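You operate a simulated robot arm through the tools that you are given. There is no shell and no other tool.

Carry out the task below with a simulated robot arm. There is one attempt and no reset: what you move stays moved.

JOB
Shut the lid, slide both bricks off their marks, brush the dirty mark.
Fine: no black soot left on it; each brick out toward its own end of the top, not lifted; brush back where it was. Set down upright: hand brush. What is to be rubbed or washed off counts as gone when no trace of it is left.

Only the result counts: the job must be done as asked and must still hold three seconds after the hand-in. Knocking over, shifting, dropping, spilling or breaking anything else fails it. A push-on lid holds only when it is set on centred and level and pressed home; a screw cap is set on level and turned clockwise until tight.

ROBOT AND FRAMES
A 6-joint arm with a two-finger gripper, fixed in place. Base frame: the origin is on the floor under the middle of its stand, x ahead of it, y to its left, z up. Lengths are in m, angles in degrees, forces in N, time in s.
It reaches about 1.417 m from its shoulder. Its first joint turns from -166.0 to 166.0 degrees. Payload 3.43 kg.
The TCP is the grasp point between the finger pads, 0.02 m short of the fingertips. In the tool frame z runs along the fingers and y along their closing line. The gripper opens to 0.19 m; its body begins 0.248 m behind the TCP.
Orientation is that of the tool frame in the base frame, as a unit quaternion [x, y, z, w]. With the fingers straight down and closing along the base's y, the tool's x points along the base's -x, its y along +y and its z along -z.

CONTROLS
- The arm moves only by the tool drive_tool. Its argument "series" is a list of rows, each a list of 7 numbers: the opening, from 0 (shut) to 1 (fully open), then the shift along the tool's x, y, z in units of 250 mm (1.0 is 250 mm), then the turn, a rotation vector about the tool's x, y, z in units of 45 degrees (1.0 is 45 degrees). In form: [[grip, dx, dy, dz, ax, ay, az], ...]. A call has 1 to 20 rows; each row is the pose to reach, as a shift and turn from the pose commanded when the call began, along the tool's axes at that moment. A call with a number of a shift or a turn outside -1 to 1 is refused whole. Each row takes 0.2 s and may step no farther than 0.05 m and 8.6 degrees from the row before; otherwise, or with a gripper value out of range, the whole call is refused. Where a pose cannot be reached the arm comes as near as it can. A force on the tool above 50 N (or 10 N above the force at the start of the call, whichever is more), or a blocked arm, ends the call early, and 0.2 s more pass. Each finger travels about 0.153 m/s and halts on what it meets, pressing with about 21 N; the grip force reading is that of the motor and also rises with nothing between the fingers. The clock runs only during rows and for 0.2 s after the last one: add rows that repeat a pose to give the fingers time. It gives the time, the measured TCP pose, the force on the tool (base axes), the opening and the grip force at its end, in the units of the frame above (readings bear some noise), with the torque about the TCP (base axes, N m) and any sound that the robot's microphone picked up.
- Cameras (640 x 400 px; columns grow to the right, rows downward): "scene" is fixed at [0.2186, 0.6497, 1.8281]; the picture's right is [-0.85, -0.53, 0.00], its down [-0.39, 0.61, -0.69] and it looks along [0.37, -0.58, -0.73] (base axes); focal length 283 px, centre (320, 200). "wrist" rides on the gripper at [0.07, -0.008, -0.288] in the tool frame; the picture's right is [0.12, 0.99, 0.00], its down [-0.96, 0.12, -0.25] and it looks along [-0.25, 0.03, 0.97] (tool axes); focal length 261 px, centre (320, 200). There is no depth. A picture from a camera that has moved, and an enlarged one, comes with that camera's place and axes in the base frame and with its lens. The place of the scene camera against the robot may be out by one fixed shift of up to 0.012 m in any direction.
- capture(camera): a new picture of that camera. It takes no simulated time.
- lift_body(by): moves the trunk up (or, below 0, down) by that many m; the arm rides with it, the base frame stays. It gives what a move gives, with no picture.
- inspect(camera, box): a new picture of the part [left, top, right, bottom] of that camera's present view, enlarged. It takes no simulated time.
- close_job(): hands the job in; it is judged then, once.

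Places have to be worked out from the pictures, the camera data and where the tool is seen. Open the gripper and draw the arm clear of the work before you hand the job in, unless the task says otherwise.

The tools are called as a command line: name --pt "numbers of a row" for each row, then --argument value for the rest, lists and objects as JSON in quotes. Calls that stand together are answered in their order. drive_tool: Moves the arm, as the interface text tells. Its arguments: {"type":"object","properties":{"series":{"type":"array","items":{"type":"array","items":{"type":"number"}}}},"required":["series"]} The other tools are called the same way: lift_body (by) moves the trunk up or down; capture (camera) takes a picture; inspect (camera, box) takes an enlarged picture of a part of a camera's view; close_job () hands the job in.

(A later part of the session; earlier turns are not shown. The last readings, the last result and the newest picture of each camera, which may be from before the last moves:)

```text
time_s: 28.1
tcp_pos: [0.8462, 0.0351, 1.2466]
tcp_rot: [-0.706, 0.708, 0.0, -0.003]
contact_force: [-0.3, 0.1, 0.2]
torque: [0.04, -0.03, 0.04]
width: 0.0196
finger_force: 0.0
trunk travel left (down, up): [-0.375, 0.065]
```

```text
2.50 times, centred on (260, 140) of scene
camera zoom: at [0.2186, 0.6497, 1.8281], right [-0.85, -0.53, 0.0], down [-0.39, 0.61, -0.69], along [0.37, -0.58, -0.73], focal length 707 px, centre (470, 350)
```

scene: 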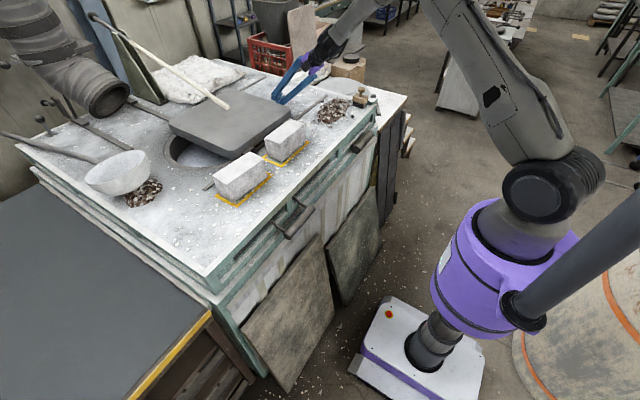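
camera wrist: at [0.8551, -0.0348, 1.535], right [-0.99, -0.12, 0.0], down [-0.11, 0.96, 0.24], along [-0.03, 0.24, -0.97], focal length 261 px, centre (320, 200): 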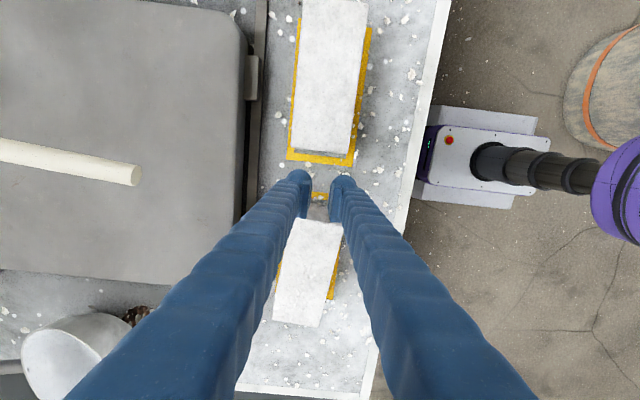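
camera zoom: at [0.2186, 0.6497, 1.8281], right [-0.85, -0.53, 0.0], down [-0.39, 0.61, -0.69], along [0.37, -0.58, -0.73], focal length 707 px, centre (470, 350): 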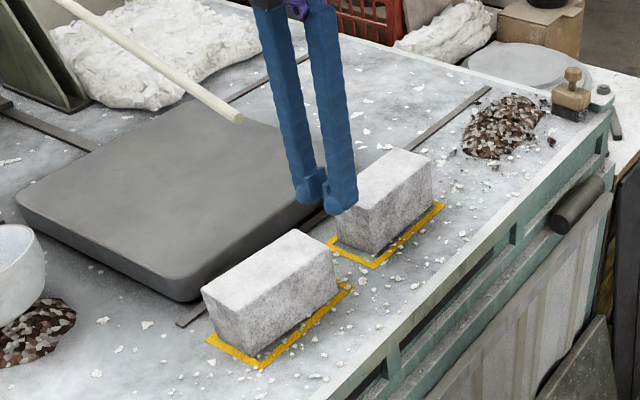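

The fingertips are above the gap between the bricks. Descending to TCP z≈1.15 (tips 2 cm above the top).

drive_tool --pt "0.105 0 0 0.1 0 0 0" --pt "0.105 0 0 0.2 0 0 0" --pt "0.105 0 0 0.3 0 0 0" --pt "0.105 0 0 0.386 0 0 0" --pt "0.105 0 0 0.386 0 0 0"

capture --camera "wrist"

inspect --camera "scene" --box '[200, 90, 320, 210]'

```text
time_s: 29.3
tcp_pos: [0.8471, 0.0357, 1.1513]
tcp_rot: [-0.706, 0.708, -0.001, -0.003]
contact_force: [0.5, 0.0, 0.7]
torque: [0.03, 0.01, -0.02]
width: 0.0198
finger_force: 0.0
trunk travel left (down, up): [-0.375, 0.065]
```

```text
taken
camera wrist: at [0.8551, -0.0343, 1.4396], right [-0.99, -0.12, 0.0], down [-0.11, 0.96, 0.24], along [-0.03, 0.24, -0.97], focal length 261 px, centre (320, 200)
```

wrist: 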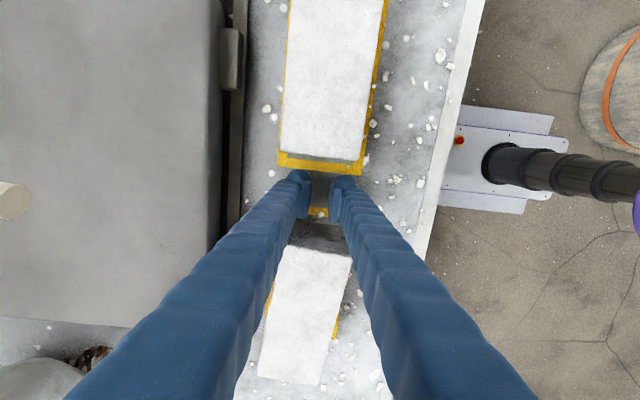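

```text
3.33 times, centred on (260, 150) of scene
camera zoom: at [0.2186, 0.6497, 1.8281], right [-0.85, -0.53, 0.0], down [-0.39, 0.61, -0.69], along [0.37, -0.58, -0.73], focal length 942 px, centre (520, 367)
```

zoom: 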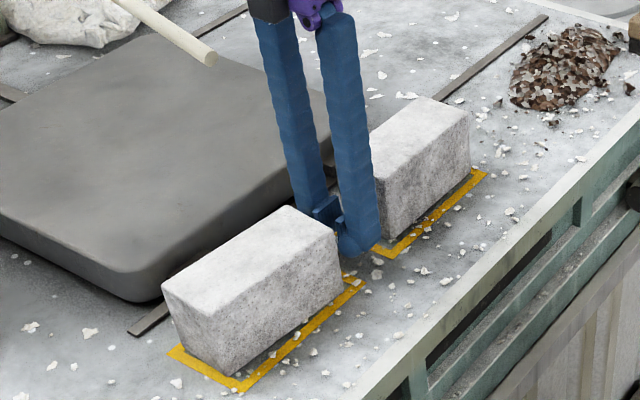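

Fingers sit cleanly in the gap with no contact force. Now I push slowly toward +y for the first part and check that the brick tracks straight.

drive_tool --pt "0.105 -0.06 0 0 0 0 0" --pt "0.105 -0.12 0 0 0 0 0" --pt "0.105 -0.17 0 0 0 0 0" --pt "0.105 -0.22 0 0 0 0 0" --pt "0.105 -0.27 0 0 0 0 0" --pt "0.105 -0.32 0 0 0 0 0" --pt "0.105 -0.36 0 0 0 0 0"

capture --camera "wrist"

inspect --camera "scene" --box '[170, 90, 310, 230]'

```text
time_s: 30.9
tcp_pos: [0.8477, 0.1239, 1.1529]
tcp_rot: [-0.706, 0.708, 0.001, -0.004]
contact_force: [1.0, -1.7, -0.8]
torque: [-0.03, 0.03, -0.02]
width: 0.0202
finger_force: 0.3
trunk travel left (down, up): [-0.375, 0.065]
```

```text
taken
camera wrist: at [0.8559, 0.0542, 1.4401], right [-0.99, -0.11, 0.0], down [-0.11, 0.96, 0.24], along [-0.03, 0.24, -0.97], focal length 261 px, centre (320, 200)
```

wrist: 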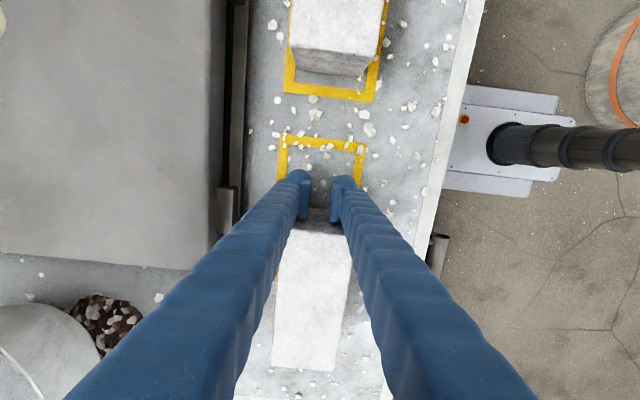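

```text
2.86 times, centred on (240, 160) of scene
camera zoom: at [0.2186, 0.6497, 1.8281], right [-0.85, -0.53, 0.0], down [-0.39, 0.61, -0.69], along [0.37, -0.58, -0.73], focal length 808 px, centre (549, 314)
```

zoom: 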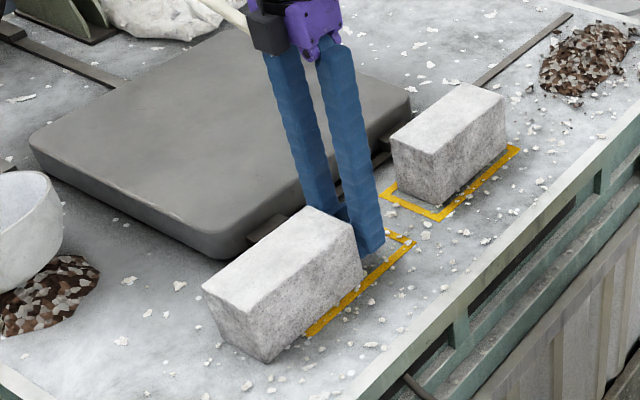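

The left brick slid straight and squared up against the fingers. Continuing to TCP y≈0.267, which puts the brick at about y 0.28–0.455, off its mark and still 2.5 cm inside the end of the top.

drive_tool --pt "0.105 -0.06 0 0 0 0 0" --pt "0.105 -0.13 0 0 0 0 0" --pt "0.105 -0.2 0 0 0 0 0" --pt "0.105 -0.27 0 0 0 0 0" --pt "0.105 -0.34 0 0 0 0 0" --pt "0.105 -0.41 0 0 0 0 0" --pt "0.105 -0.48 0 0 0 0 0" --pt "0.105 -0.53 0 0 0 0 0" --pt "0.105 -0.56 0 0 0 0 0" --pt "0.105 -0.57 0 0 0 0 0"

capture --camera "wrist"

inspect --camera "scene" --box '[150, 110, 310, 270]'

```text
time_s: 33.1
tcp_pos: [0.8477, 0.2666, 1.1515]
tcp_rot: [-0.706, 0.708, -0.001, -0.002]
contact_force: [-0.1, -4.4, 2.6]
torque: [0.01, 0.03, 0.0]
width: 0.0199
finger_force: 0.0
trunk travel left (down, up): [-0.375, 0.065]
```

```text
taken
camera wrist: at [0.8562, 0.1976, 1.4391], right [-0.99, -0.12, 0.0], down [-0.11, 0.96, 0.24], along [-0.03, 0.24, -0.97], focal length 261 px, centre (320, 200)
```

wrist: 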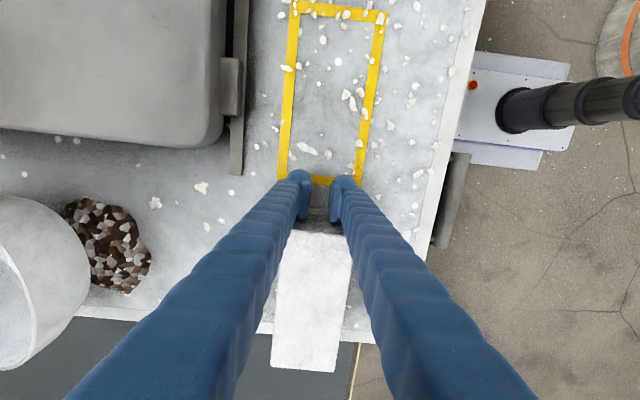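

```text
2.50 times, centred on (230, 190) of scene
camera zoom: at [0.2186, 0.6497, 1.8281], right [-0.85, -0.53, 0.0], down [-0.39, 0.61, -0.69], along [0.37, -0.58, -0.73], focal length 707 px, centre (545, 225)
```

zoom: 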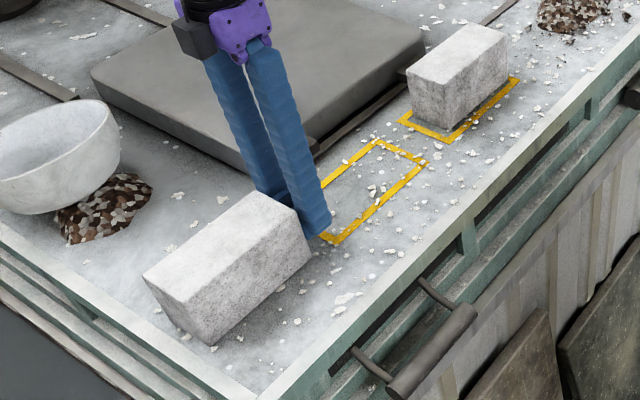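

The left brick now stands at about y 0.29–0.47, off its mark, and that mark is clean with no black soot, so the right one is the dirty one. I'll back off, raise, and move toward the right brick, keeping the fingers narrow while passing the lever handle.

drive_tool --pt "0.105 0.08 0 0 0 0 0" --pt "0.105 0.12 0 -0.15 0 0 0" --pt "0.105 0.12 0 -0.33 0 0 0" --pt "0.105 0.12 0 -0.5 0 0 0" --pt "0.105 0.2 0 -0.6 0 0 0" --pt "0.105 0.38 0 -0.6 0 0 0" --pt "0.105 0.56 0 -0.6 0 0 0" --pt "0.105 0.74 0 -0.6 0 0 0" --pt "0.105 0.9 0 -0.6 0 0 0" --pt "0.105 0.9 0 -0.6 0 0 0"

drive_tool --pt "0.105 0.15 -0.01 0 0 0 0" --pt "0.3 0.3 -0.015 0 0 0 0" --pt "0.58 0.45 -0.015 0 0 0 0" --pt "0.58 0.56 -0.015 0 0 0 0" --pt "0.58 0.56 -0.015 0 0 0 0"

capture --camera "wrist"

capture --camera "scene"

```text
time_s: 35.3
tcp_pos: [0.8478, 0.0421, 1.3027]
tcp_rot: [-0.706, 0.708, 0.0, -0.003]
contact_force: [0.6, 0.1, -0.4]
torque: [-0.02, 0.01, -0.01]
width: 0.0197
finger_force: 0.0
trunk travel left (down, up): [-0.375, 0.065]
```

```text
time_s: 36.5
tcp_pos: [0.8524, -0.0959, 1.3037]
tcp_rot: [-0.706, 0.709, 0.001, -0.002]
contact_force: [-0.1, -0.1, 0.3]
torque: [0.01, -0.01, 0.01]
width: 0.1103
finger_force: 0.0
trunk travel left (down, up): [-0.375, 0.065]
```

```text
taken
camera wrist: at [0.8606, -0.1662, 1.5919], right [-0.99, -0.12, 0.0], down [-0.11, 0.96, 0.24], along [-0.03, 0.24, -0.97], focal length 261 px, centre (320, 200)
```

wrist: 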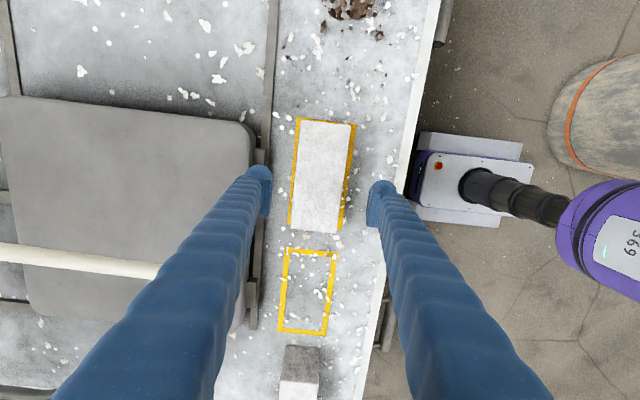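

```text
taken
```

scene: 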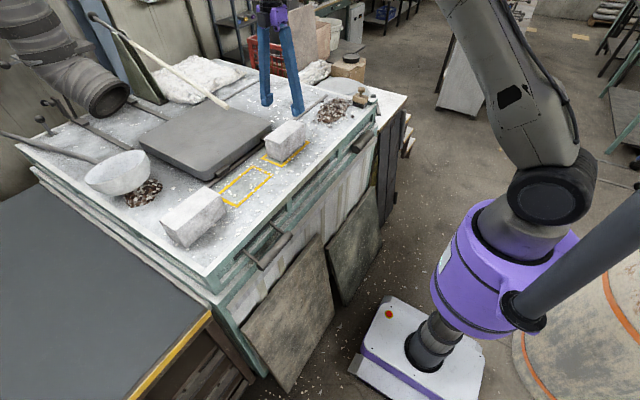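

Fingers straddle the right brick with the brick centred between them. I'll narrow the opening to 9.6 cm to stay clear of the lid lug and descend to mid-brick height.

drive_tool --pt "0.505 0.008 0.004 0.1 0 0 0" --pt "0.505 0.008 0.004 0.22 0 0 0" --pt "0.505 0.008 0.004 0.34 0 0 0" --pt "0.505 0.008 0.004 0.46 0 0 0" --pt "0.505 0.008 0.004 0.55 0 0 0" --pt "0.505 0.008 0.004 0.615 0 0 0" --pt "0.505 0.008 0.004 0.615 0 0 0"

capture --camera "wrist"

inspect --camera "scene" --box '[200, 70, 340, 200]'

```text
time_s: 38.1
tcp_pos: [0.8497, -0.0998, 1.1492]
tcp_rot: [-0.706, 0.708, 0.0, -0.002]
contact_force: [-0.6, 0.4, -0.5]
torque: [-0.02, 0.0, -0.01]
width: 0.0961
finger_force: 0.0
trunk travel left (down, up): [-0.375, 0.065]
```

```text
taken
camera wrist: at [0.8581, -0.169, 1.4371], right [-0.99, -0.12, 0.0], down [-0.11, 0.96, 0.24], along [-0.03, 0.24, -0.97], focal length 261 px, centre (320, 200)
```

wrist: 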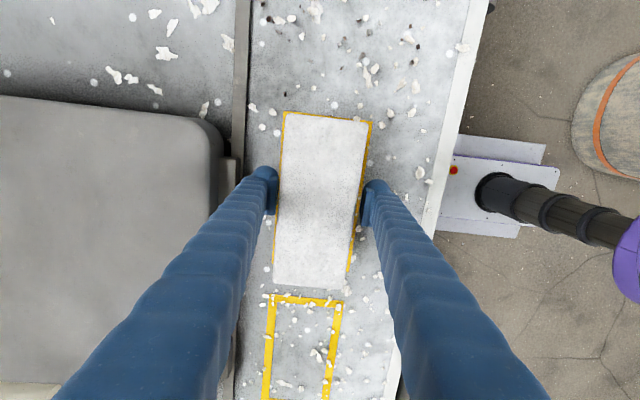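

```text
3.08 times, centred on (270, 135) of scene
camera zoom: at [0.2186, 0.6497, 1.8281], right [-0.85, -0.53, 0.0], down [-0.39, 0.61, -0.69], along [0.37, -0.58, -0.73], focal length 870 px, centre (474, 400)
```

zoom: 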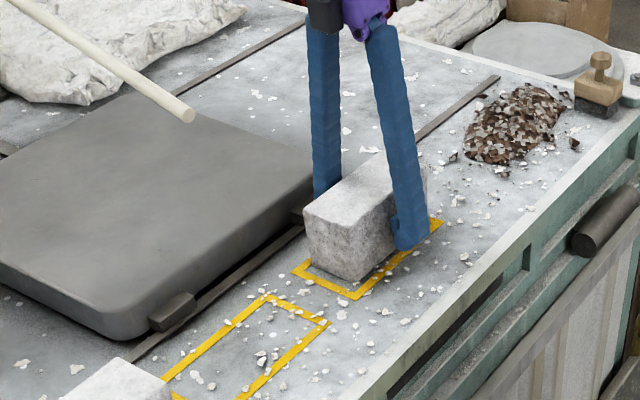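

The brick is neatly between the fingers. Closing to grip it at mid-height, then a short test drag of 2 cm toward -y at constant height.

drive_tool --pt "0.3 0 0 0 0 0 0" --pt "0.3 0 0 0 0 0 0" --pt "0.3 0 0 0 0 0 0" --pt "0.3 0.04 0 0 0 0 0" --pt "0.3 0.08 0 0 0 0 0" --pt "0.3 0.08 0 0 0 0 0"

capture --camera "wrist"

inspect --camera "scene" --box '[200, 70, 340, 200]'

```text
time_s: 39.5
tcp_pos: [0.8497, -0.1188, 1.1494]
tcp_rot: [-0.706, 0.708, 0.001, -0.003]
contact_force: [0.2, 5.0, 3.1]
torque: [0.04, 0.06, 0.09]
width: 0.0775
finger_force: 20.7
trunk travel left (down, up): [-0.375, 0.065]
```

```text
taken
camera wrist: at [0.8584, -0.1887, 1.4368], right [-0.99, -0.12, 0.0], down [-0.11, 0.96, 0.24], along [-0.03, 0.24, -0.97], focal length 261 px, centre (320, 200)
```

wrist: 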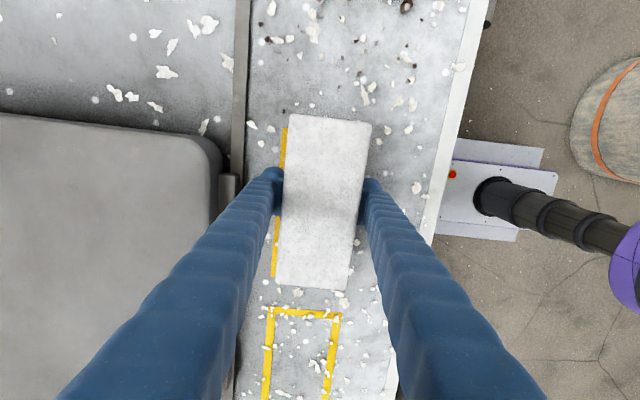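

```text
3.08 times, centred on (270, 135) of scene
camera zoom: at [0.2186, 0.6497, 1.8281], right [-0.85, -0.53, 0.0], down [-0.39, 0.61, -0.69], along [0.37, -0.58, -0.73], focal length 870 px, centre (474, 400)
```

zoom: 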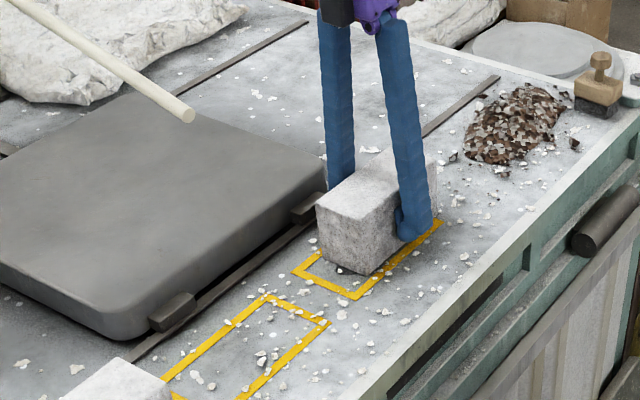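

The brick slides with the grip while staying on the surface (slight upward reaction of 3 N on the tool, so it isn't being lifted). Because the chip pile begins at y≈-0.353, I'll slide the brick toward -y and turn it crosswise as it goes, so it clears both its mark and the pile.

drive_tool --pt "0.3 0.07 0.0 0 0 0 0" --pt "0.3 0.14 0.02 0 0 0 0" --pt "0.3 0.2 0.04 0 0 0 0.05" --pt "0.3 0.26 0.06 0 0 0 0.14" --pt "0.3 0.31 0.08 0 0 0 0.24" --pt "0.3 0.35 0.1 0 0 0 0.35" --pt "0.3 0.39 0.1 0 0 0 0.46" --pt "0.3 0.42 0.1 0 0 0 0.57" --pt "0.3 0.45 0.1 0 0 0 0.68" --pt "0.3 0.47 0.1 0 0 0 0.79" --pt "0.3 0.49 0.1 0 0 0 0.9" --pt "0.3 0.5 0.1 0 0 0 1.0" --pt "0.3 0.5 0.1 0 0 0 1.0"

capture --camera "wrist"

inspect --camera "scene" --box '[220, 70, 360, 200]'

```text
time_s: 42.3
tcp_pos: [0.8245, -0.2456, 1.1496]
tcp_rot: [-0.38, 0.925, -0.001, -0.002]
contact_force: [-1.2, 0.1, -0.2]
torque: [0.04, 0.25, -0.07]
width: 0.0772
finger_force: 21.3
trunk travel left (down, up): [-0.375, 0.065]
```

```text
taken
camera wrist: at [0.7805, -0.3008, 1.4371], right [-0.78, 0.62, 0.0], down [0.6, 0.76, 0.24], along [0.15, 0.19, -0.97], focal length 261 px, centre (320, 200)
```

wrist: 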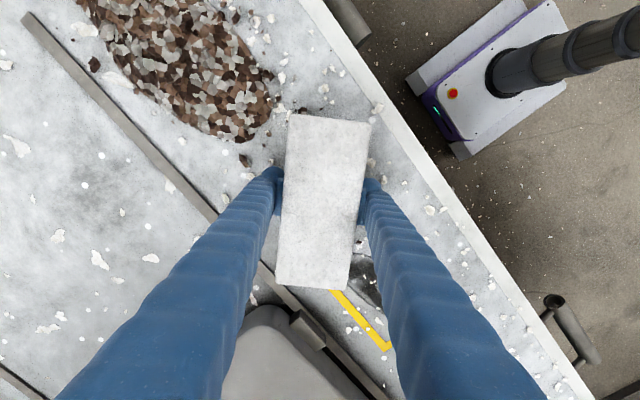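

```text
3.08 times, centred on (290, 135) of scene
camera zoom: at [0.2186, 0.6497, 1.8281], right [-0.85, -0.53, 0.0], down [-0.39, 0.61, -0.69], along [0.37, -0.58, -0.73], focal length 870 px, centre (412, 400)
```

zoom: 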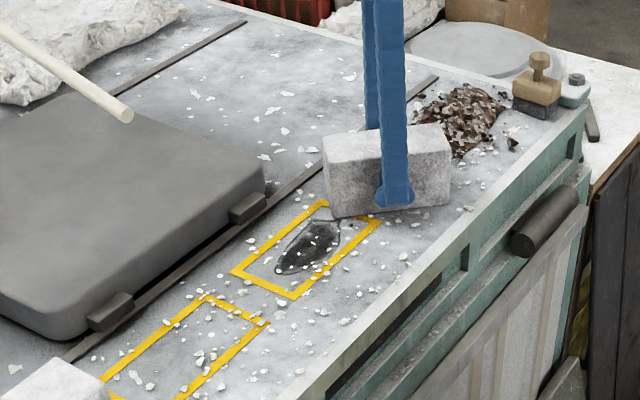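

A black soot patch is now exposed on the right mark, and the brick is turning as planned with 2 cm to the pile. I finish the turn and bring it to about (0.815, -0.265).

drive_tool --pt "0.3 0.01 -0.003 0 0 0 0.1" --pt "0.3 0.02 -0.006 0 0 0 0.21" --pt "0.3 0.03 -0.01 0 0 0 0.32" --pt "0.3 0.04 -0.013 0 0 0 0.43" --pt "0.3 0.05 -0.016 0 0 0 0.54" --pt "0.3 0.06 -0.02 0 0 0 0.65" --pt "0.3 0.07 -0.024 0 0 0 0.76" --pt "0.3 0.078 -0.028 0 0 0 0.87" --pt "0.3 0.084 -0.031 0 0 0 0.95" --pt "0.3 0.088 -0.031 0 0 0 1.0" --pt "0.3 0.088 -0.031 0 0 0 1.0"

capture --camera "wrist"

inspect --camera "scene" --box '[220, 70, 360, 200]'

```text
time_s: 44.7
tcp_pos: [0.8142, -0.2661, 1.1475]
tcp_rot: [0.002, 1.0, -0.003, -0.002]
contact_force: [-0.2, -0.4, 0.3]
torque: [0.03, 0.16, 0.08]
width: 0.0772
finger_force: 20.8
trunk travel left (down, up): [-0.375, 0.065]
```

```text
taken
camera wrist: at [0.7434, -0.274, 1.4372], right [-0.11, 0.99, 0.0], down [0.96, 0.11, 0.24], along [0.24, 0.03, -0.97], focal length 261 px, centre (320, 200)
```

wrist: 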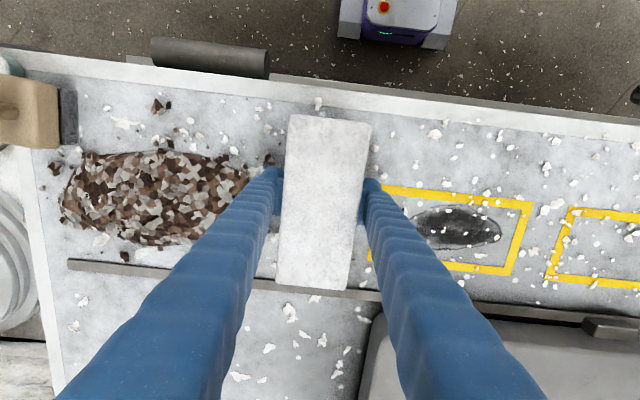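

```text
3.08 times, centred on (290, 135) of scene
camera zoom: at [0.2186, 0.6497, 1.8281], right [-0.85, -0.53, 0.0], down [-0.39, 0.61, -0.69], along [0.37, -0.58, -0.73], focal length 870 px, centre (412, 400)
```

zoom: 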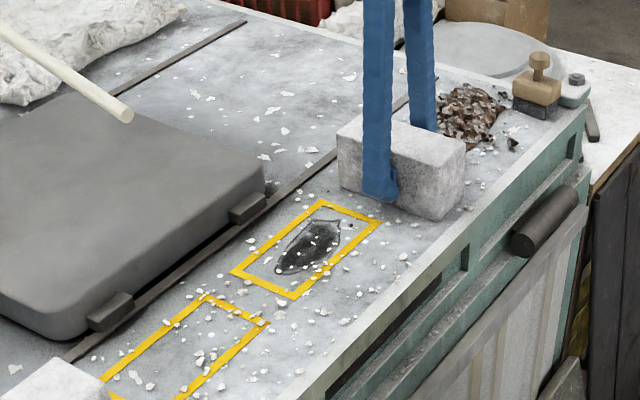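

The right brick stands crosswise at about (0.814, -0.266), fully off its mark and short of the pile; the soot patch is fully exposed. I release with a small opening (so the outer finger doesn't touch the pile) and lift straight up.

drive_tool --pt "0.465 0 0 0 0 0 0" --pt "0.465 0 0 0 0 0 0" --pt "0.465 0 0 -0.06 0 0 0" --pt "0.465 0 0 -0.16 0 0 0" --pt "0.465 0 0 -0.3 0 0 0" --pt "0.465 0 0 -0.46 0 0 0" --pt "0.465 0 0 -0.64 0 0 0" --pt "0.465 0 0 -0.82 0 0 0" --pt "0.465 0 0 -1.0 0 0 0" --pt "0.465 0 0 -1.0 0 0 0"

capture --camera "wrist"

inspect --camera "scene" --box '[220, 70, 360, 200]'

```text
time_s: 46.9
tcp_pos: [0.816, -0.2647, 1.3989]
tcp_rot: [0.002, 1.0, -0.001, -0.003]
contact_force: [-0.1, -0.3, -0.4]
torque: [0.02, 0.01, 0.0]
width: 0.0882
finger_force: 0.0
trunk travel left (down, up): [-0.375, 0.065]
```

```text
taken
camera wrist: at [0.7455, -0.2725, 1.6883], right [-0.12, 0.99, 0.0], down [0.96, 0.11, 0.24], along [0.24, 0.03, -0.97], focal length 261 px, centre (320, 200)
```

wrist: 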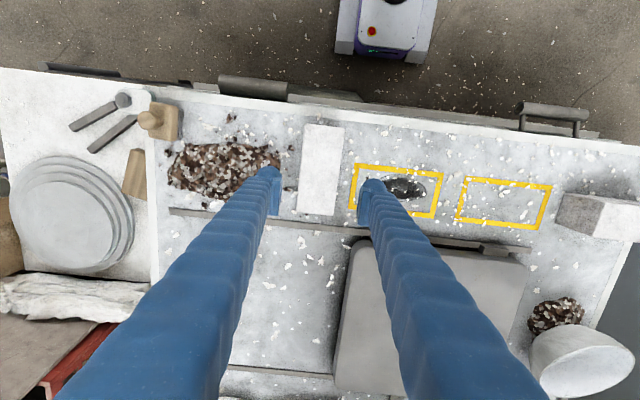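

```text
3.08 times, centred on (290, 135) of scene
camera zoom: at [0.2186, 0.6497, 1.8281], right [-0.85, -0.53, 0.0], down [-0.39, 0.61, -0.69], along [0.37, -0.58, -0.73], focal length 870 px, centre (412, 400)
```

zoom: 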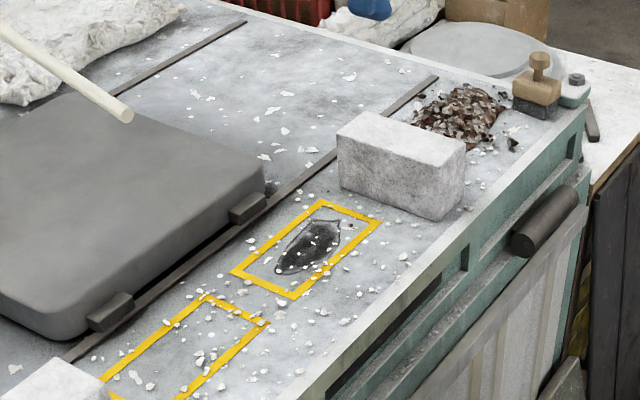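

Both bricks are placed and stable. Next is the brush; its spot near (0.758, -0.59) is at the edge of reach, so I'll raise the trunk to gain reach, then turn the tool so the fingers close along base x (the bracket and bolt sit on the brush's -y side).

lift_body --by 0.065

drive_tool --pt "0.6 0.02 -0.1 0 0 0 -0.16" --pt "0.7 0.04 -0.2 0 0 0 -0.33" --pt "0.7 0.06 -0.3 0.02 0 0 -0.5" --pt "0.7 0.08 -0.4 0.05 0 0 -0.67" --pt "0.7 0.1 -0.5 0.1 0 0 -0.84" --pt "0.7 0.12 -0.6 0.15 0 0 -1.0" --pt "0.7 0.12 -0.6 0.15 0 0 -1.0"

capture --camera "wrist"

```text
time_s: 48.0
tcp_pos: [0.8155, -0.2639, 1.4645]
tcp_rot: [0.002, 1.0, -0.002, -0.003]
contact_force: [-0.5, 0.2, -0.3]
torque: [0.01, 0.02, 0.01]
width: 0.0884
finger_force: 0.1
trunk travel left (down, up): [-0.44, 0.0]
```

```text
time_s: 49.5
tcp_pos: [0.7818, -0.4158, 1.4282]
tcp_rot: [-0.382, 0.924, -0.001, -0.001]
contact_force: [0.5, 0.1, 0.1]
torque: [-0.05, -0.01, -0.02]
width: 0.1329
finger_force: 0.1
trunk travel left (down, up): [-0.44, 0.0]
```

```text
taken
camera wrist: at [0.7386, -0.47, 1.716], right [-0.79, 0.62, 0.0], down [0.6, 0.76, 0.24], along [0.15, 0.19, -0.97], focal length 261 px, centre (320, 200)
```

wrist: 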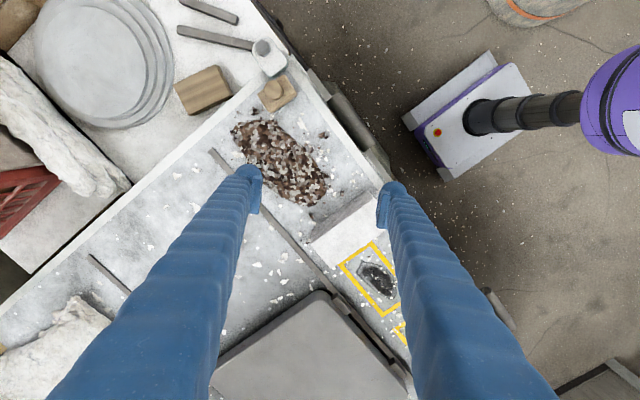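

Continuing the second half of the turn while moving over the brush.

drive_tool --pt "0.7 0.07 -0.055 0.03 0 0 -0.16" --pt "0.7 0.14 -0.11 0.06 0 0 -0.33" --pt "0.7 0.21 -0.165 0.1 0 0 -0.5" --pt "0.7 0.28 -0.22 0.13 0 0 -0.67" --pt "0.7 0.35 -0.275 0.16 0 0 -0.84" --pt "0.7 0.427 -0.331 0.19 0 0 -1.0" --pt "0.7 0.427 -0.331 0.19 0 0 -1.0"

capture --camera "wrist"

inspect --camera "wrist" --box '[260, 70, 420, 200]'

```text
time_s: 51.1
tcp_pos: [0.7673, -0.5499, 1.3824]
tcp_rot: [-0.706, 0.708, 0.0, -0.003]
contact_force: [0.3, 0.2, -0.2]
torque: [-0.04, 0.01, 0.02]
width: 0.1329
finger_force: 0.0
trunk travel left (down, up): [-0.44, 0.0]
```

```text
taken
camera wrist: at [0.7749, -0.6193, 1.6704], right [-0.99, -0.12, 0.0], down [-0.11, 0.96, 0.24], along [-0.03, 0.24, -0.97], focal length 261 px, centre (320, 200)
```

wrist: 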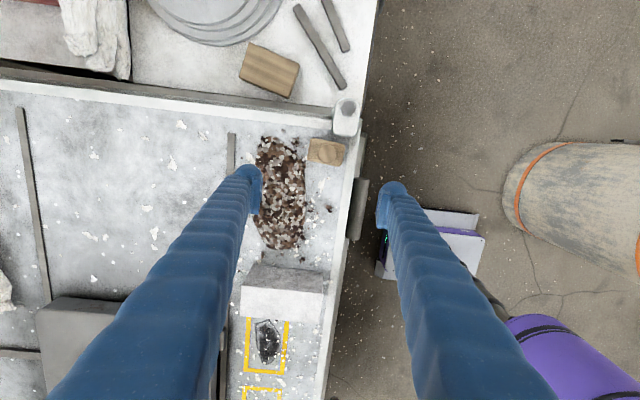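

```text
3.08 times, centred on (340, 135) of wrist
camera zoom: at [0.7749, -0.6193, 1.6704], right [-0.99, -0.12, 0.0], down [-0.11, 0.96, 0.24], along [-0.03, 0.24, -0.97], focal length 802 px, centre (258, 400)
```

zoom: 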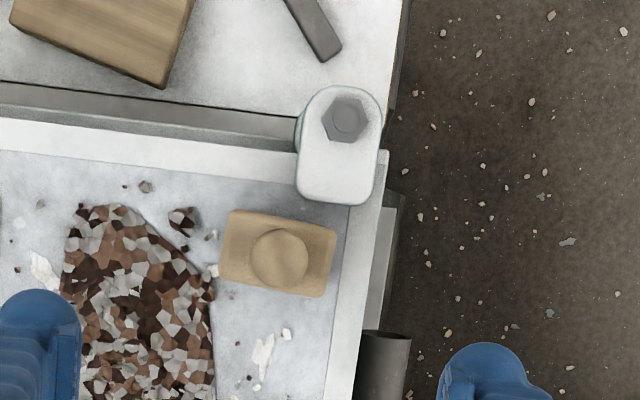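

The brush block measures about x 0.727–0.792, y -0.610…-0.568, centred at (0.759, -0.589), upright with a knob on top; the pile and bracket leave enough room for fingers closing along x. I'll align above it at z≈1.29 with an 8 cm opening.

drive_tool --pt "0.6 0 0 0.15 0 0 0" --pt "0.5 0.05 0.01 0.28 0 0 0" --pt "0.43 0.11 0.025 0.37 0 0 0" --pt "0.43 0.156 0.033 0.37 0 0 0" --pt "0.43 0.156 0.033 0.37 0 0 0"

capture --camera "wrist"

inspect --camera "wrist" --box '[250, 130, 390, 250]'

inspect --camera "scene" --box '[310, 40, 410, 130]'

```text
time_s: 52.4
tcp_pos: [0.7585, -0.5884, 1.2886]
tcp_rot: [-0.706, 0.708, 0.0, -0.002]
contact_force: [-0.4, 0.5, 0.6]
torque: [0.01, 0.01, 0.01]
width: 0.0818
finger_force: 0.0
trunk travel left (down, up): [-0.44, 0.0]
```

```text
taken
camera wrist: at [0.7668, -0.6578, 1.5761], right [-0.99, -0.12, 0.0], down [-0.11, 0.96, 0.24], along [-0.03, 0.24, -0.97], focal length 261 px, centre (320, 200)
```

wrist: 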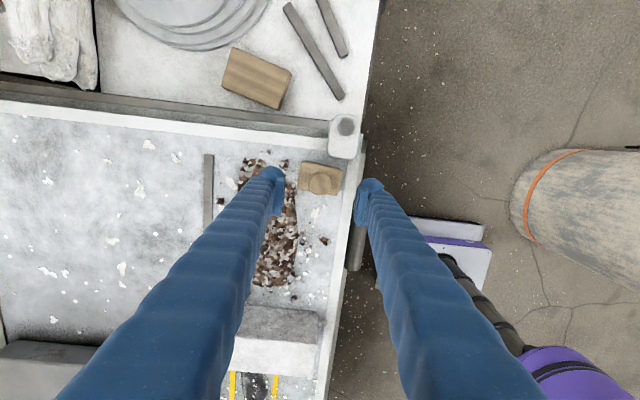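

```text
3.33 times, centred on (320, 190) of wrist
camera zoom: at [0.7668, -0.6578, 1.5761], right [-0.99, -0.12, 0.0], down [-0.11, 0.96, 0.24], along [-0.03, 0.24, -0.97], focal length 869 px, centre (320, 233)
```

zoom: 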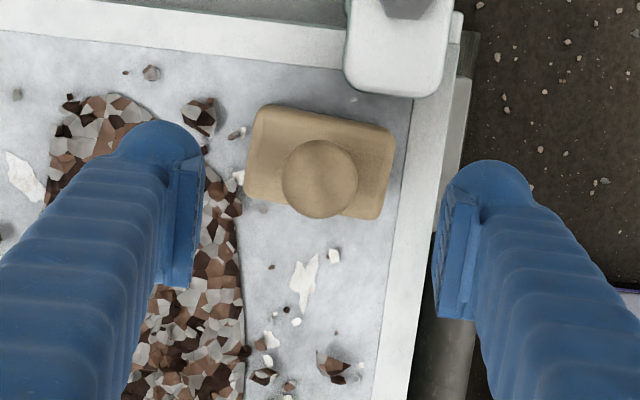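

```text
4.44 times, centred on (360, 85) of scene
camera zoom: at [0.2186, 0.6497, 1.8281], right [-0.85, -0.53, 0.0], down [-0.39, 0.61, -0.69], along [0.37, -0.58, -0.73], focal length 1257 px, centre (142, 711)
```

zoom: 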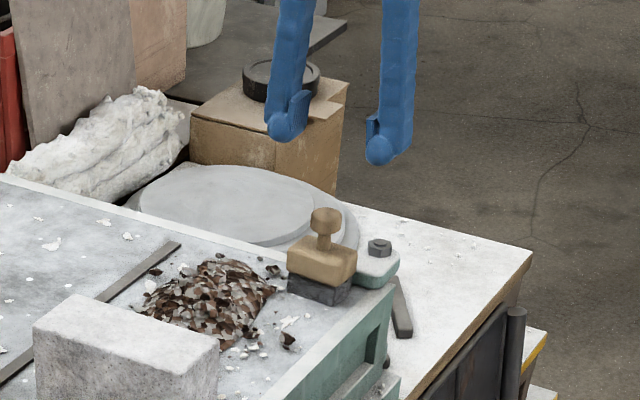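

Brush centre refined to (0.7585, -0.591); the fingers are centred over it. Descending to z≈1.165 so the pads sit on the wooden block.

drive_tool --pt "0.43 0.01 0 0.1 0 0 0" --pt "0.43 0.01 0 0.2 0 0 0" --pt "0.43 0.01 0 0.3 0 0 0" --pt "0.43 0.01 0 0.4 0 0 0" --pt "0.43 0.01 0 0.46 0 0 0" --pt "0.43 0.01 0 0.494 0 0 0" --pt "0.43 0.01 0 0.494 0 0 0"

inspect --camera "wrist" --box '[230, 120, 410, 280]'

inspect --camera "scene" --box '[330, 70, 390, 120]'

```text
time_s: 54.0
tcp_pos: [0.7572, -0.5919, 1.1665]
tcp_rot: [-0.706, 0.708, 0.001, -0.002]
contact_force: [0.0, 0.3, 0.2]
torque: [-0.01, -0.05, -0.02]
width: 0.0819
finger_force: 0.1
trunk travel left (down, up): [-0.44, 0.0]
```

```text
2.50 times, centred on (320, 200) of wrist
camera zoom: at [0.7659, -0.6611, 1.4542], right [-0.99, -0.12, 0.0], down [-0.11, 0.96, 0.24], along [-0.03, 0.24, -0.97], focal length 652 px, centre (320, 200)
```

zoom: 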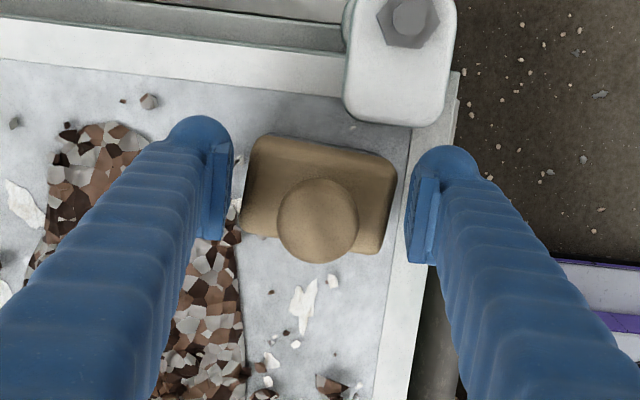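

```text
8.00 times, centred on (360, 95) of scene
camera zoom: at [0.2186, 0.6497, 1.8281], right [-0.85, -0.53, 0.0], down [-0.39, 0.61, -0.69], along [0.37, -0.58, -0.73], focal length 2262 px, centre (0, 1040)
```

zoom: 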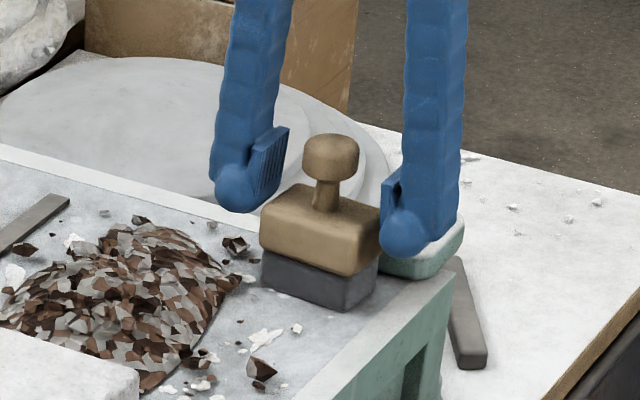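

Comparing views, the wooden block actually sits lower (about z 1.131–1.155, knob top ≈1.196), so I'll lower another 2.2 cm and shift 3 mm in +y before closing.

drive_tool --pt "0.43 -0.012 0 0.03 0 0 0" --pt "0.43 -0.012 0 0.06 0 0 0" --pt "0.43 -0.012 0 0.088 0 0 0" --pt "0.43 -0.012 0 0.088 0 0 0"

inspect --camera "wrist" --box '[230, 120, 410, 280]'

inspect --camera "scene" --box '[330, 70, 390, 120]'

```text
time_s: 55.0
tcp_pos: [0.7568, -0.5896, 1.144]
tcp_rot: [-0.706, 0.708, 0.001, -0.002]
contact_force: [-0.4, -0.1, 0.7]
torque: [0.02, -0.02, 0.02]
width: 0.0818
finger_force: 0.1
trunk travel left (down, up): [-0.44, 0.0]
```

```text
2.50 times, centred on (320, 200) of wrist
camera zoom: at [0.7657, -0.6585, 1.4314], right [-0.99, -0.12, 0.0], down [-0.11, 0.96, 0.24], along [-0.03, 0.24, -0.97], focal length 652 px, centre (320, 200)
```

zoom: 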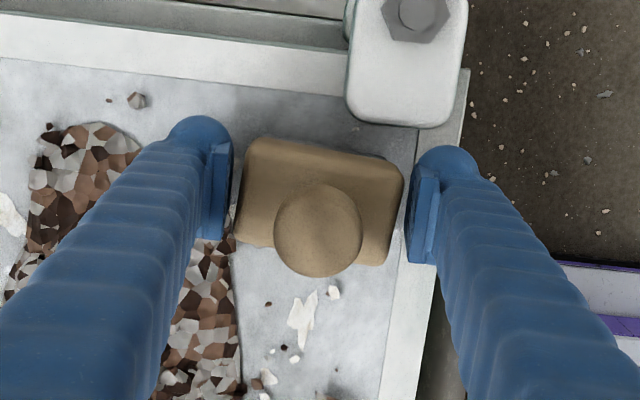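

```text
8.00 times, centred on (360, 95) of scene
camera zoom: at [0.2186, 0.6497, 1.8281], right [-0.85, -0.53, 0.0], down [-0.39, 0.61, -0.69], along [0.37, -0.58, -0.73], focal length 2262 px, centre (0, 1040)
```

zoom: 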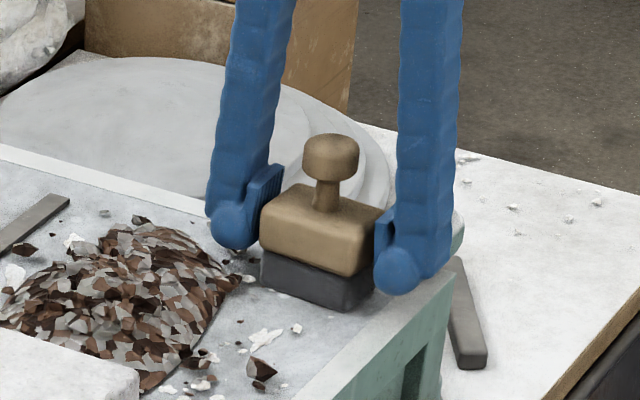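

The pads are now alongside the block. I'll go 5 mm lower for more pad overlap and close on it.

drive_tool --pt "0.43 0 0 0.02 0 0 0" --pt "0.43 0 0 0.02 0 0 0" --pt "0.25 0 0 0.02 0 0 0" --pt "0.25 0 0 0.02 0 0 0" --pt "0.25 0 0 0.02 0 0 0"

inspect --camera "wrist" --box '[230, 120, 410, 280]'

inspect --camera "scene" --box '[330, 70, 390, 120]'

```text
time_s: 56.1
tcp_pos: [0.7564, -0.5874, 1.1385]
tcp_rot: [-0.706, 0.709, 0.0, -0.003]
contact_force: [1.6, 0.0, 2.2]
torque: [-0.04, -0.12, 0.0]
width: 0.071
finger_force: 21.1
trunk travel left (down, up): [-0.44, 0.0]
```

```text
2.50 times, centred on (320, 200) of wrist
camera zoom: at [0.7653, -0.6582, 1.4268], right [-0.99, -0.12, 0.0], down [-0.11, 0.96, 0.24], along [-0.03, 0.24, -0.97], focal length 652 px, centre (320, 200)
```

zoom: 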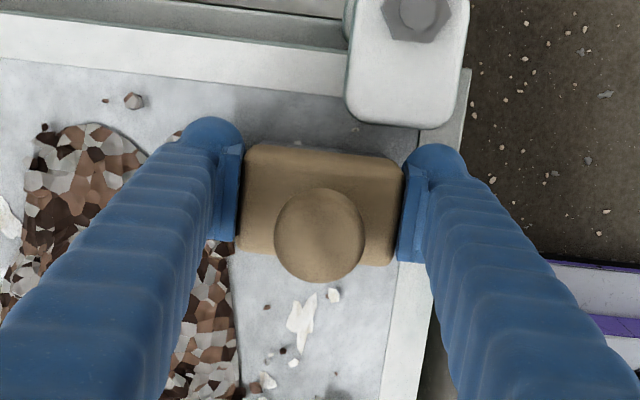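

```text
8.00 times, centred on (360, 95) of scene
camera zoom: at [0.2186, 0.6497, 1.8281], right [-0.85, -0.53, 0.0], down [-0.39, 0.61, -0.69], along [0.37, -0.58, -0.73], focal length 2262 px, centre (0, 1040)
```

zoom: 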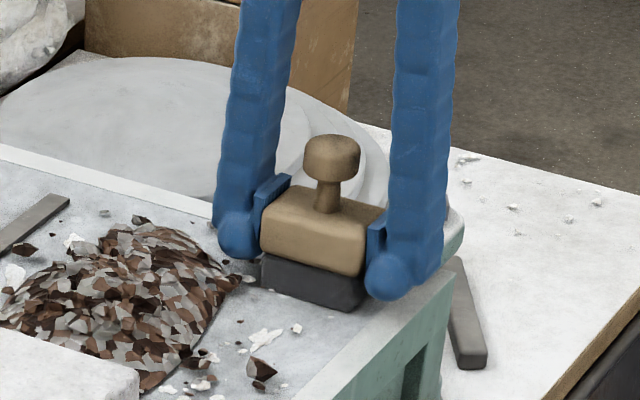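

The brush block is gripped (7.1 cm, 21 N). I note its resting spot: TCP (0.757, -0.587, 1.1385), with the block originally turned about -3°. Now I lift it straight up.

drive_tool --pt "0.25 0 0 -0.04 0 0 0" --pt "0.25 0 0 -0.1 0 0 0" --pt "0.25 0 0 -0.2 0 0 0" --pt "0.25 0 0 -0.32 0 0 0" --pt "0.25 0 0 -0.46 0 0 0" --pt "0.25 0 0 -0.6 0 0 0" --pt "0.25 0 0 -0.6 0 0 0"

capture --camera "wrist"

inspect --camera "scene" --box '[310, 40, 410, 120]'

```text
time_s: 57.8
tcp_pos: [0.7587, -0.5885, 1.2884]
tcp_rot: [-0.706, 0.708, 0.001, -0.004]
contact_force: [0.9, -0.7, -1.3]
torque: [0.0, 0.03, 0.01]
width: 0.0711
finger_force: 21.2
trunk travel left (down, up): [-0.44, 0.0]
```

```text
taken
camera wrist: at [0.7677, -0.659, 1.5766], right [-0.99, -0.12, 0.01], down [-0.11, 0.96, 0.24], along [-0.03, 0.24, -0.97], focal length 261 px, centre (320, 200)
```

wrist: 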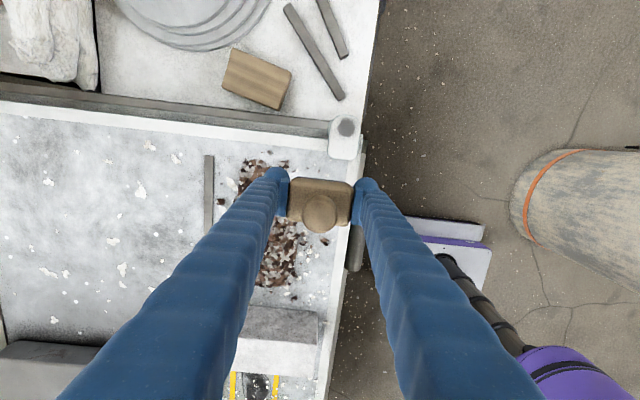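

```text
5.00 times, centred on (360, 80) of scene
camera zoom: at [0.2186, 0.6497, 1.8281], right [-0.85, -0.53, 0.0], down [-0.39, 0.61, -0.69], along [0.37, -0.58, -0.73], focal length 1414 px, centre (120, 800)
```

zoom: 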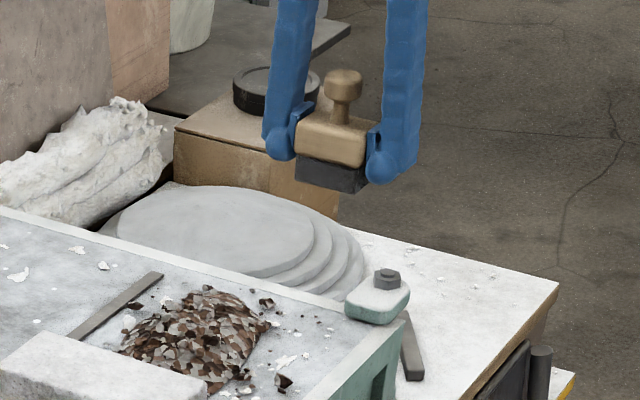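

The brush came up level in the grip. I carry it at this height over the pile and the brick toward the dirty mark.

drive_tool --pt "0.25 -0.1 -0.02 0 0 0 0" --pt "0.25 -0.26 -0.05 0 0 0 0" --pt "0.25 -0.42 -0.08 0 0 0 0" --pt "0.25 -0.58 -0.11 0 0 0 0" --pt "0.25 -0.74 -0.14 0 0 0 0" --pt "0.25 -0.88 -0.16 0 0 0 0" --pt "0.25 -0.96 -0.16 0 0 0 0"

drive_tool --pt "0.25 -0.1 -0.02 0 0 0 0" --pt "0.25 -0.26 -0.05 0 0 0 0" --pt "0.25 -0.42 -0.08 0 0 0 0" --pt "0.25 -0.58 -0.11 0 0 0 0" --pt "0.25 -0.74 -0.14 0 0 0 0" --pt "0.25 -0.9 -0.165 0 0 0 0" --pt "0.25 -0.994 -0.165 0 0 0 0" --pt "0.25 -0.994 -0.165 0 0 0 0"

capture --camera "wrist"

inspect --camera "scene" --box '[220, 60, 360, 190]'

```text
time_s: 59.4
tcp_pos: [0.7994, -0.3477, 1.2881]
tcp_rot: [-0.706, 0.708, 0.0, -0.002]
contact_force: [0.9, -0.2, -0.5]
torque: [-0.06, -0.01, 0.0]
width: 0.071
finger_force: 21.2
trunk travel left (down, up): [-0.44, 0.0]
```

```text
time_s: 61.1
tcp_pos: [0.8413, -0.0999, 1.2873]
tcp_rot: [-0.706, 0.709, 0.001, -0.003]
contact_force: [0.0, -0.7, -0.1]
torque: [0.03, 0.02, 0.0]
width: 0.071
finger_force: 20.9
trunk travel left (down, up): [-0.44, 0.0]
```

```text
taken
camera wrist: at [0.8504, -0.1696, 1.5749], right [-0.99, -0.12, 0.01], down [-0.11, 0.96, 0.24], along [-0.03, 0.24, -0.97], focal length 261 px, centre (320, 200)
```

wrist: 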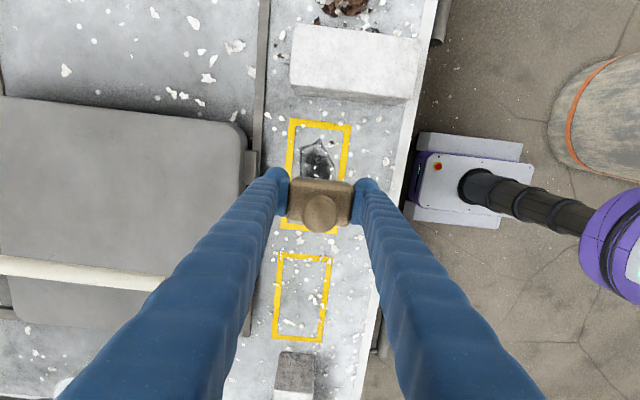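

```text
3.08 times, centred on (290, 125) of scene
camera zoom: at [0.2186, 0.6497, 1.8281], right [-0.85, -0.53, 0.0], down [-0.39, 0.61, -0.69], along [0.37, -0.58, -0.73], focal length 870 px, centre (412, 431)
```

zoom: 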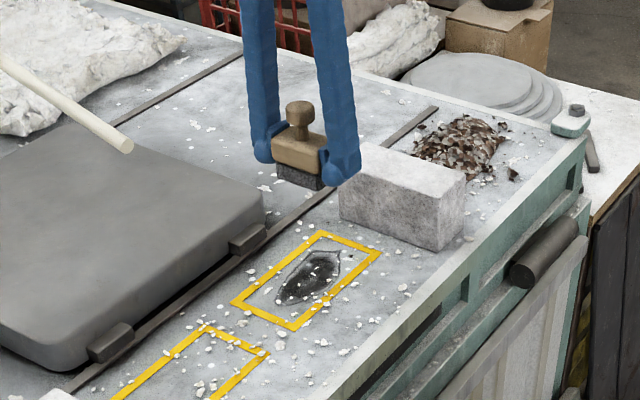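

The brush is above the marks; the soot patch spans roughly x 0.81–0.88, y -0.165…-0.025. I'll move over its -y end at (0.85, -0.168), 2 cm clear of the brick, and lower to 1 cm above the surface.

drive_tool --pt "0.25 0.1 -0.012 0.06 0 0 0" --pt "0.25 0.2 -0.025 0.16 0 0 0" --pt "0.25 0.272 -0.035 0.28 0 0 0" --pt "0.25 0.272 -0.035 0.4 0 0 0" --pt "0.25 0.272 -0.035 0.5 0 0 0" --pt "0.25 0.272 -0.035 0.56 0 0 0" --pt "0.25 0.272 -0.035 0.56 0 0 0"

capture --camera "wrist"

inspect --camera "scene" --box '[250, 100, 330, 170]'

```text
time_s: 62.8
tcp_pos: [0.8471, -0.169, 1.1473]
tcp_rot: [-0.706, 0.708, 0.0, -0.003]
contact_force: [-0.6, -0.1, -1.2]
torque: [-0.06, 0.0, 0.0]
width: 0.0709
finger_force: 20.3
trunk travel left (down, up): [-0.44, 0.0]
```

```text
taken
camera wrist: at [0.8567, -0.2391, 1.4354], right [-0.99, -0.12, 0.0], down [-0.11, 0.96, 0.24], along [-0.03, 0.24, -0.97], focal length 261 px, centre (320, 200)
```

wrist: 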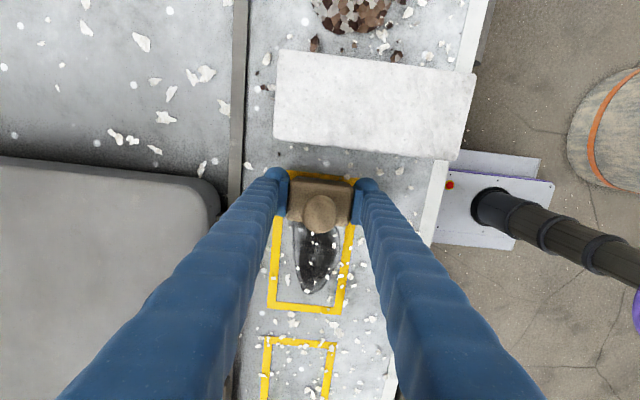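

```text
5.71 times, centred on (290, 135) of scene
camera zoom: at [0.2186, 0.6497, 1.8281], right [-0.85, -0.53, 0.0], down [-0.39, 0.61, -0.69], along [0.37, -0.58, -0.73], focal length 1616 px, centre (491, 571)
```

zoom: 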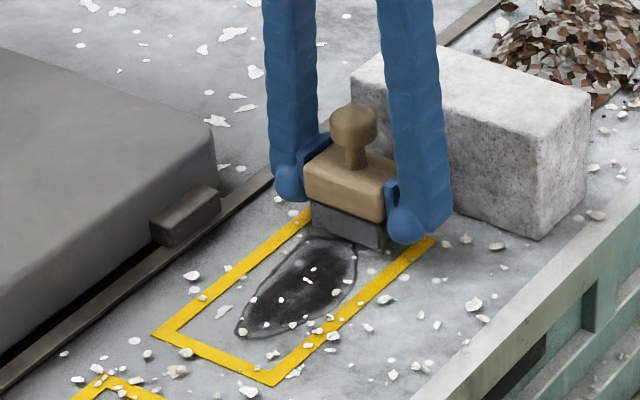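

The brush hovers 1 cm above the -y edge of the dirty mark, level and clear of the brick. I lower it to light contact and check the force.

drive_tool --pt "0.25 0 0 0.016 0 0 0" --pt "0.25 0 0 0.028 0 0 0" --pt "0.25 0 0 0.036 0 0 0" --pt "0.25 0 0 0.042 0 0 0" --pt "0.25 0 0 0.042 0 0 0"

inspect --camera "scene" --box '[250, 100, 330, 170]'

```text
time_s: 64.0
tcp_pos: [0.8489, -0.1701, 1.138]
tcp_rot: [-0.706, 0.708, -0.001, -0.003]
contact_force: [-1.5, -1.1, 18.0]
torque: [0.0, 0.23, 0.01]
width: 0.071
finger_force: 21.0
trunk travel left (down, up): [-0.44, 0.0]
```

```text
5.71 times, centred on (290, 135) of scene
camera zoom: at [0.2186, 0.6497, 1.8281], right [-0.85, -0.53, 0.0], down [-0.39, 0.61, -0.69], along [0.37, -0.58, -0.73], focal length 1616 px, centre (491, 571)
```

zoom: 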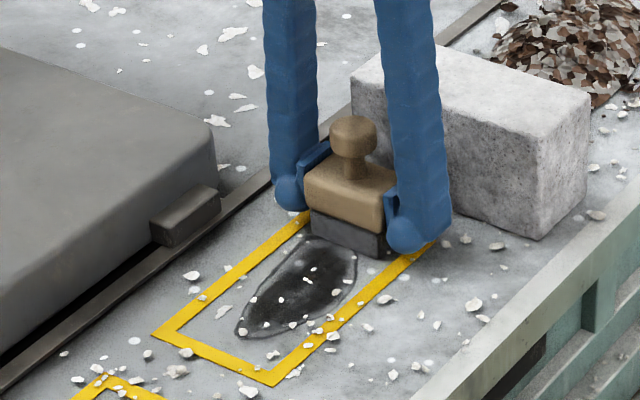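

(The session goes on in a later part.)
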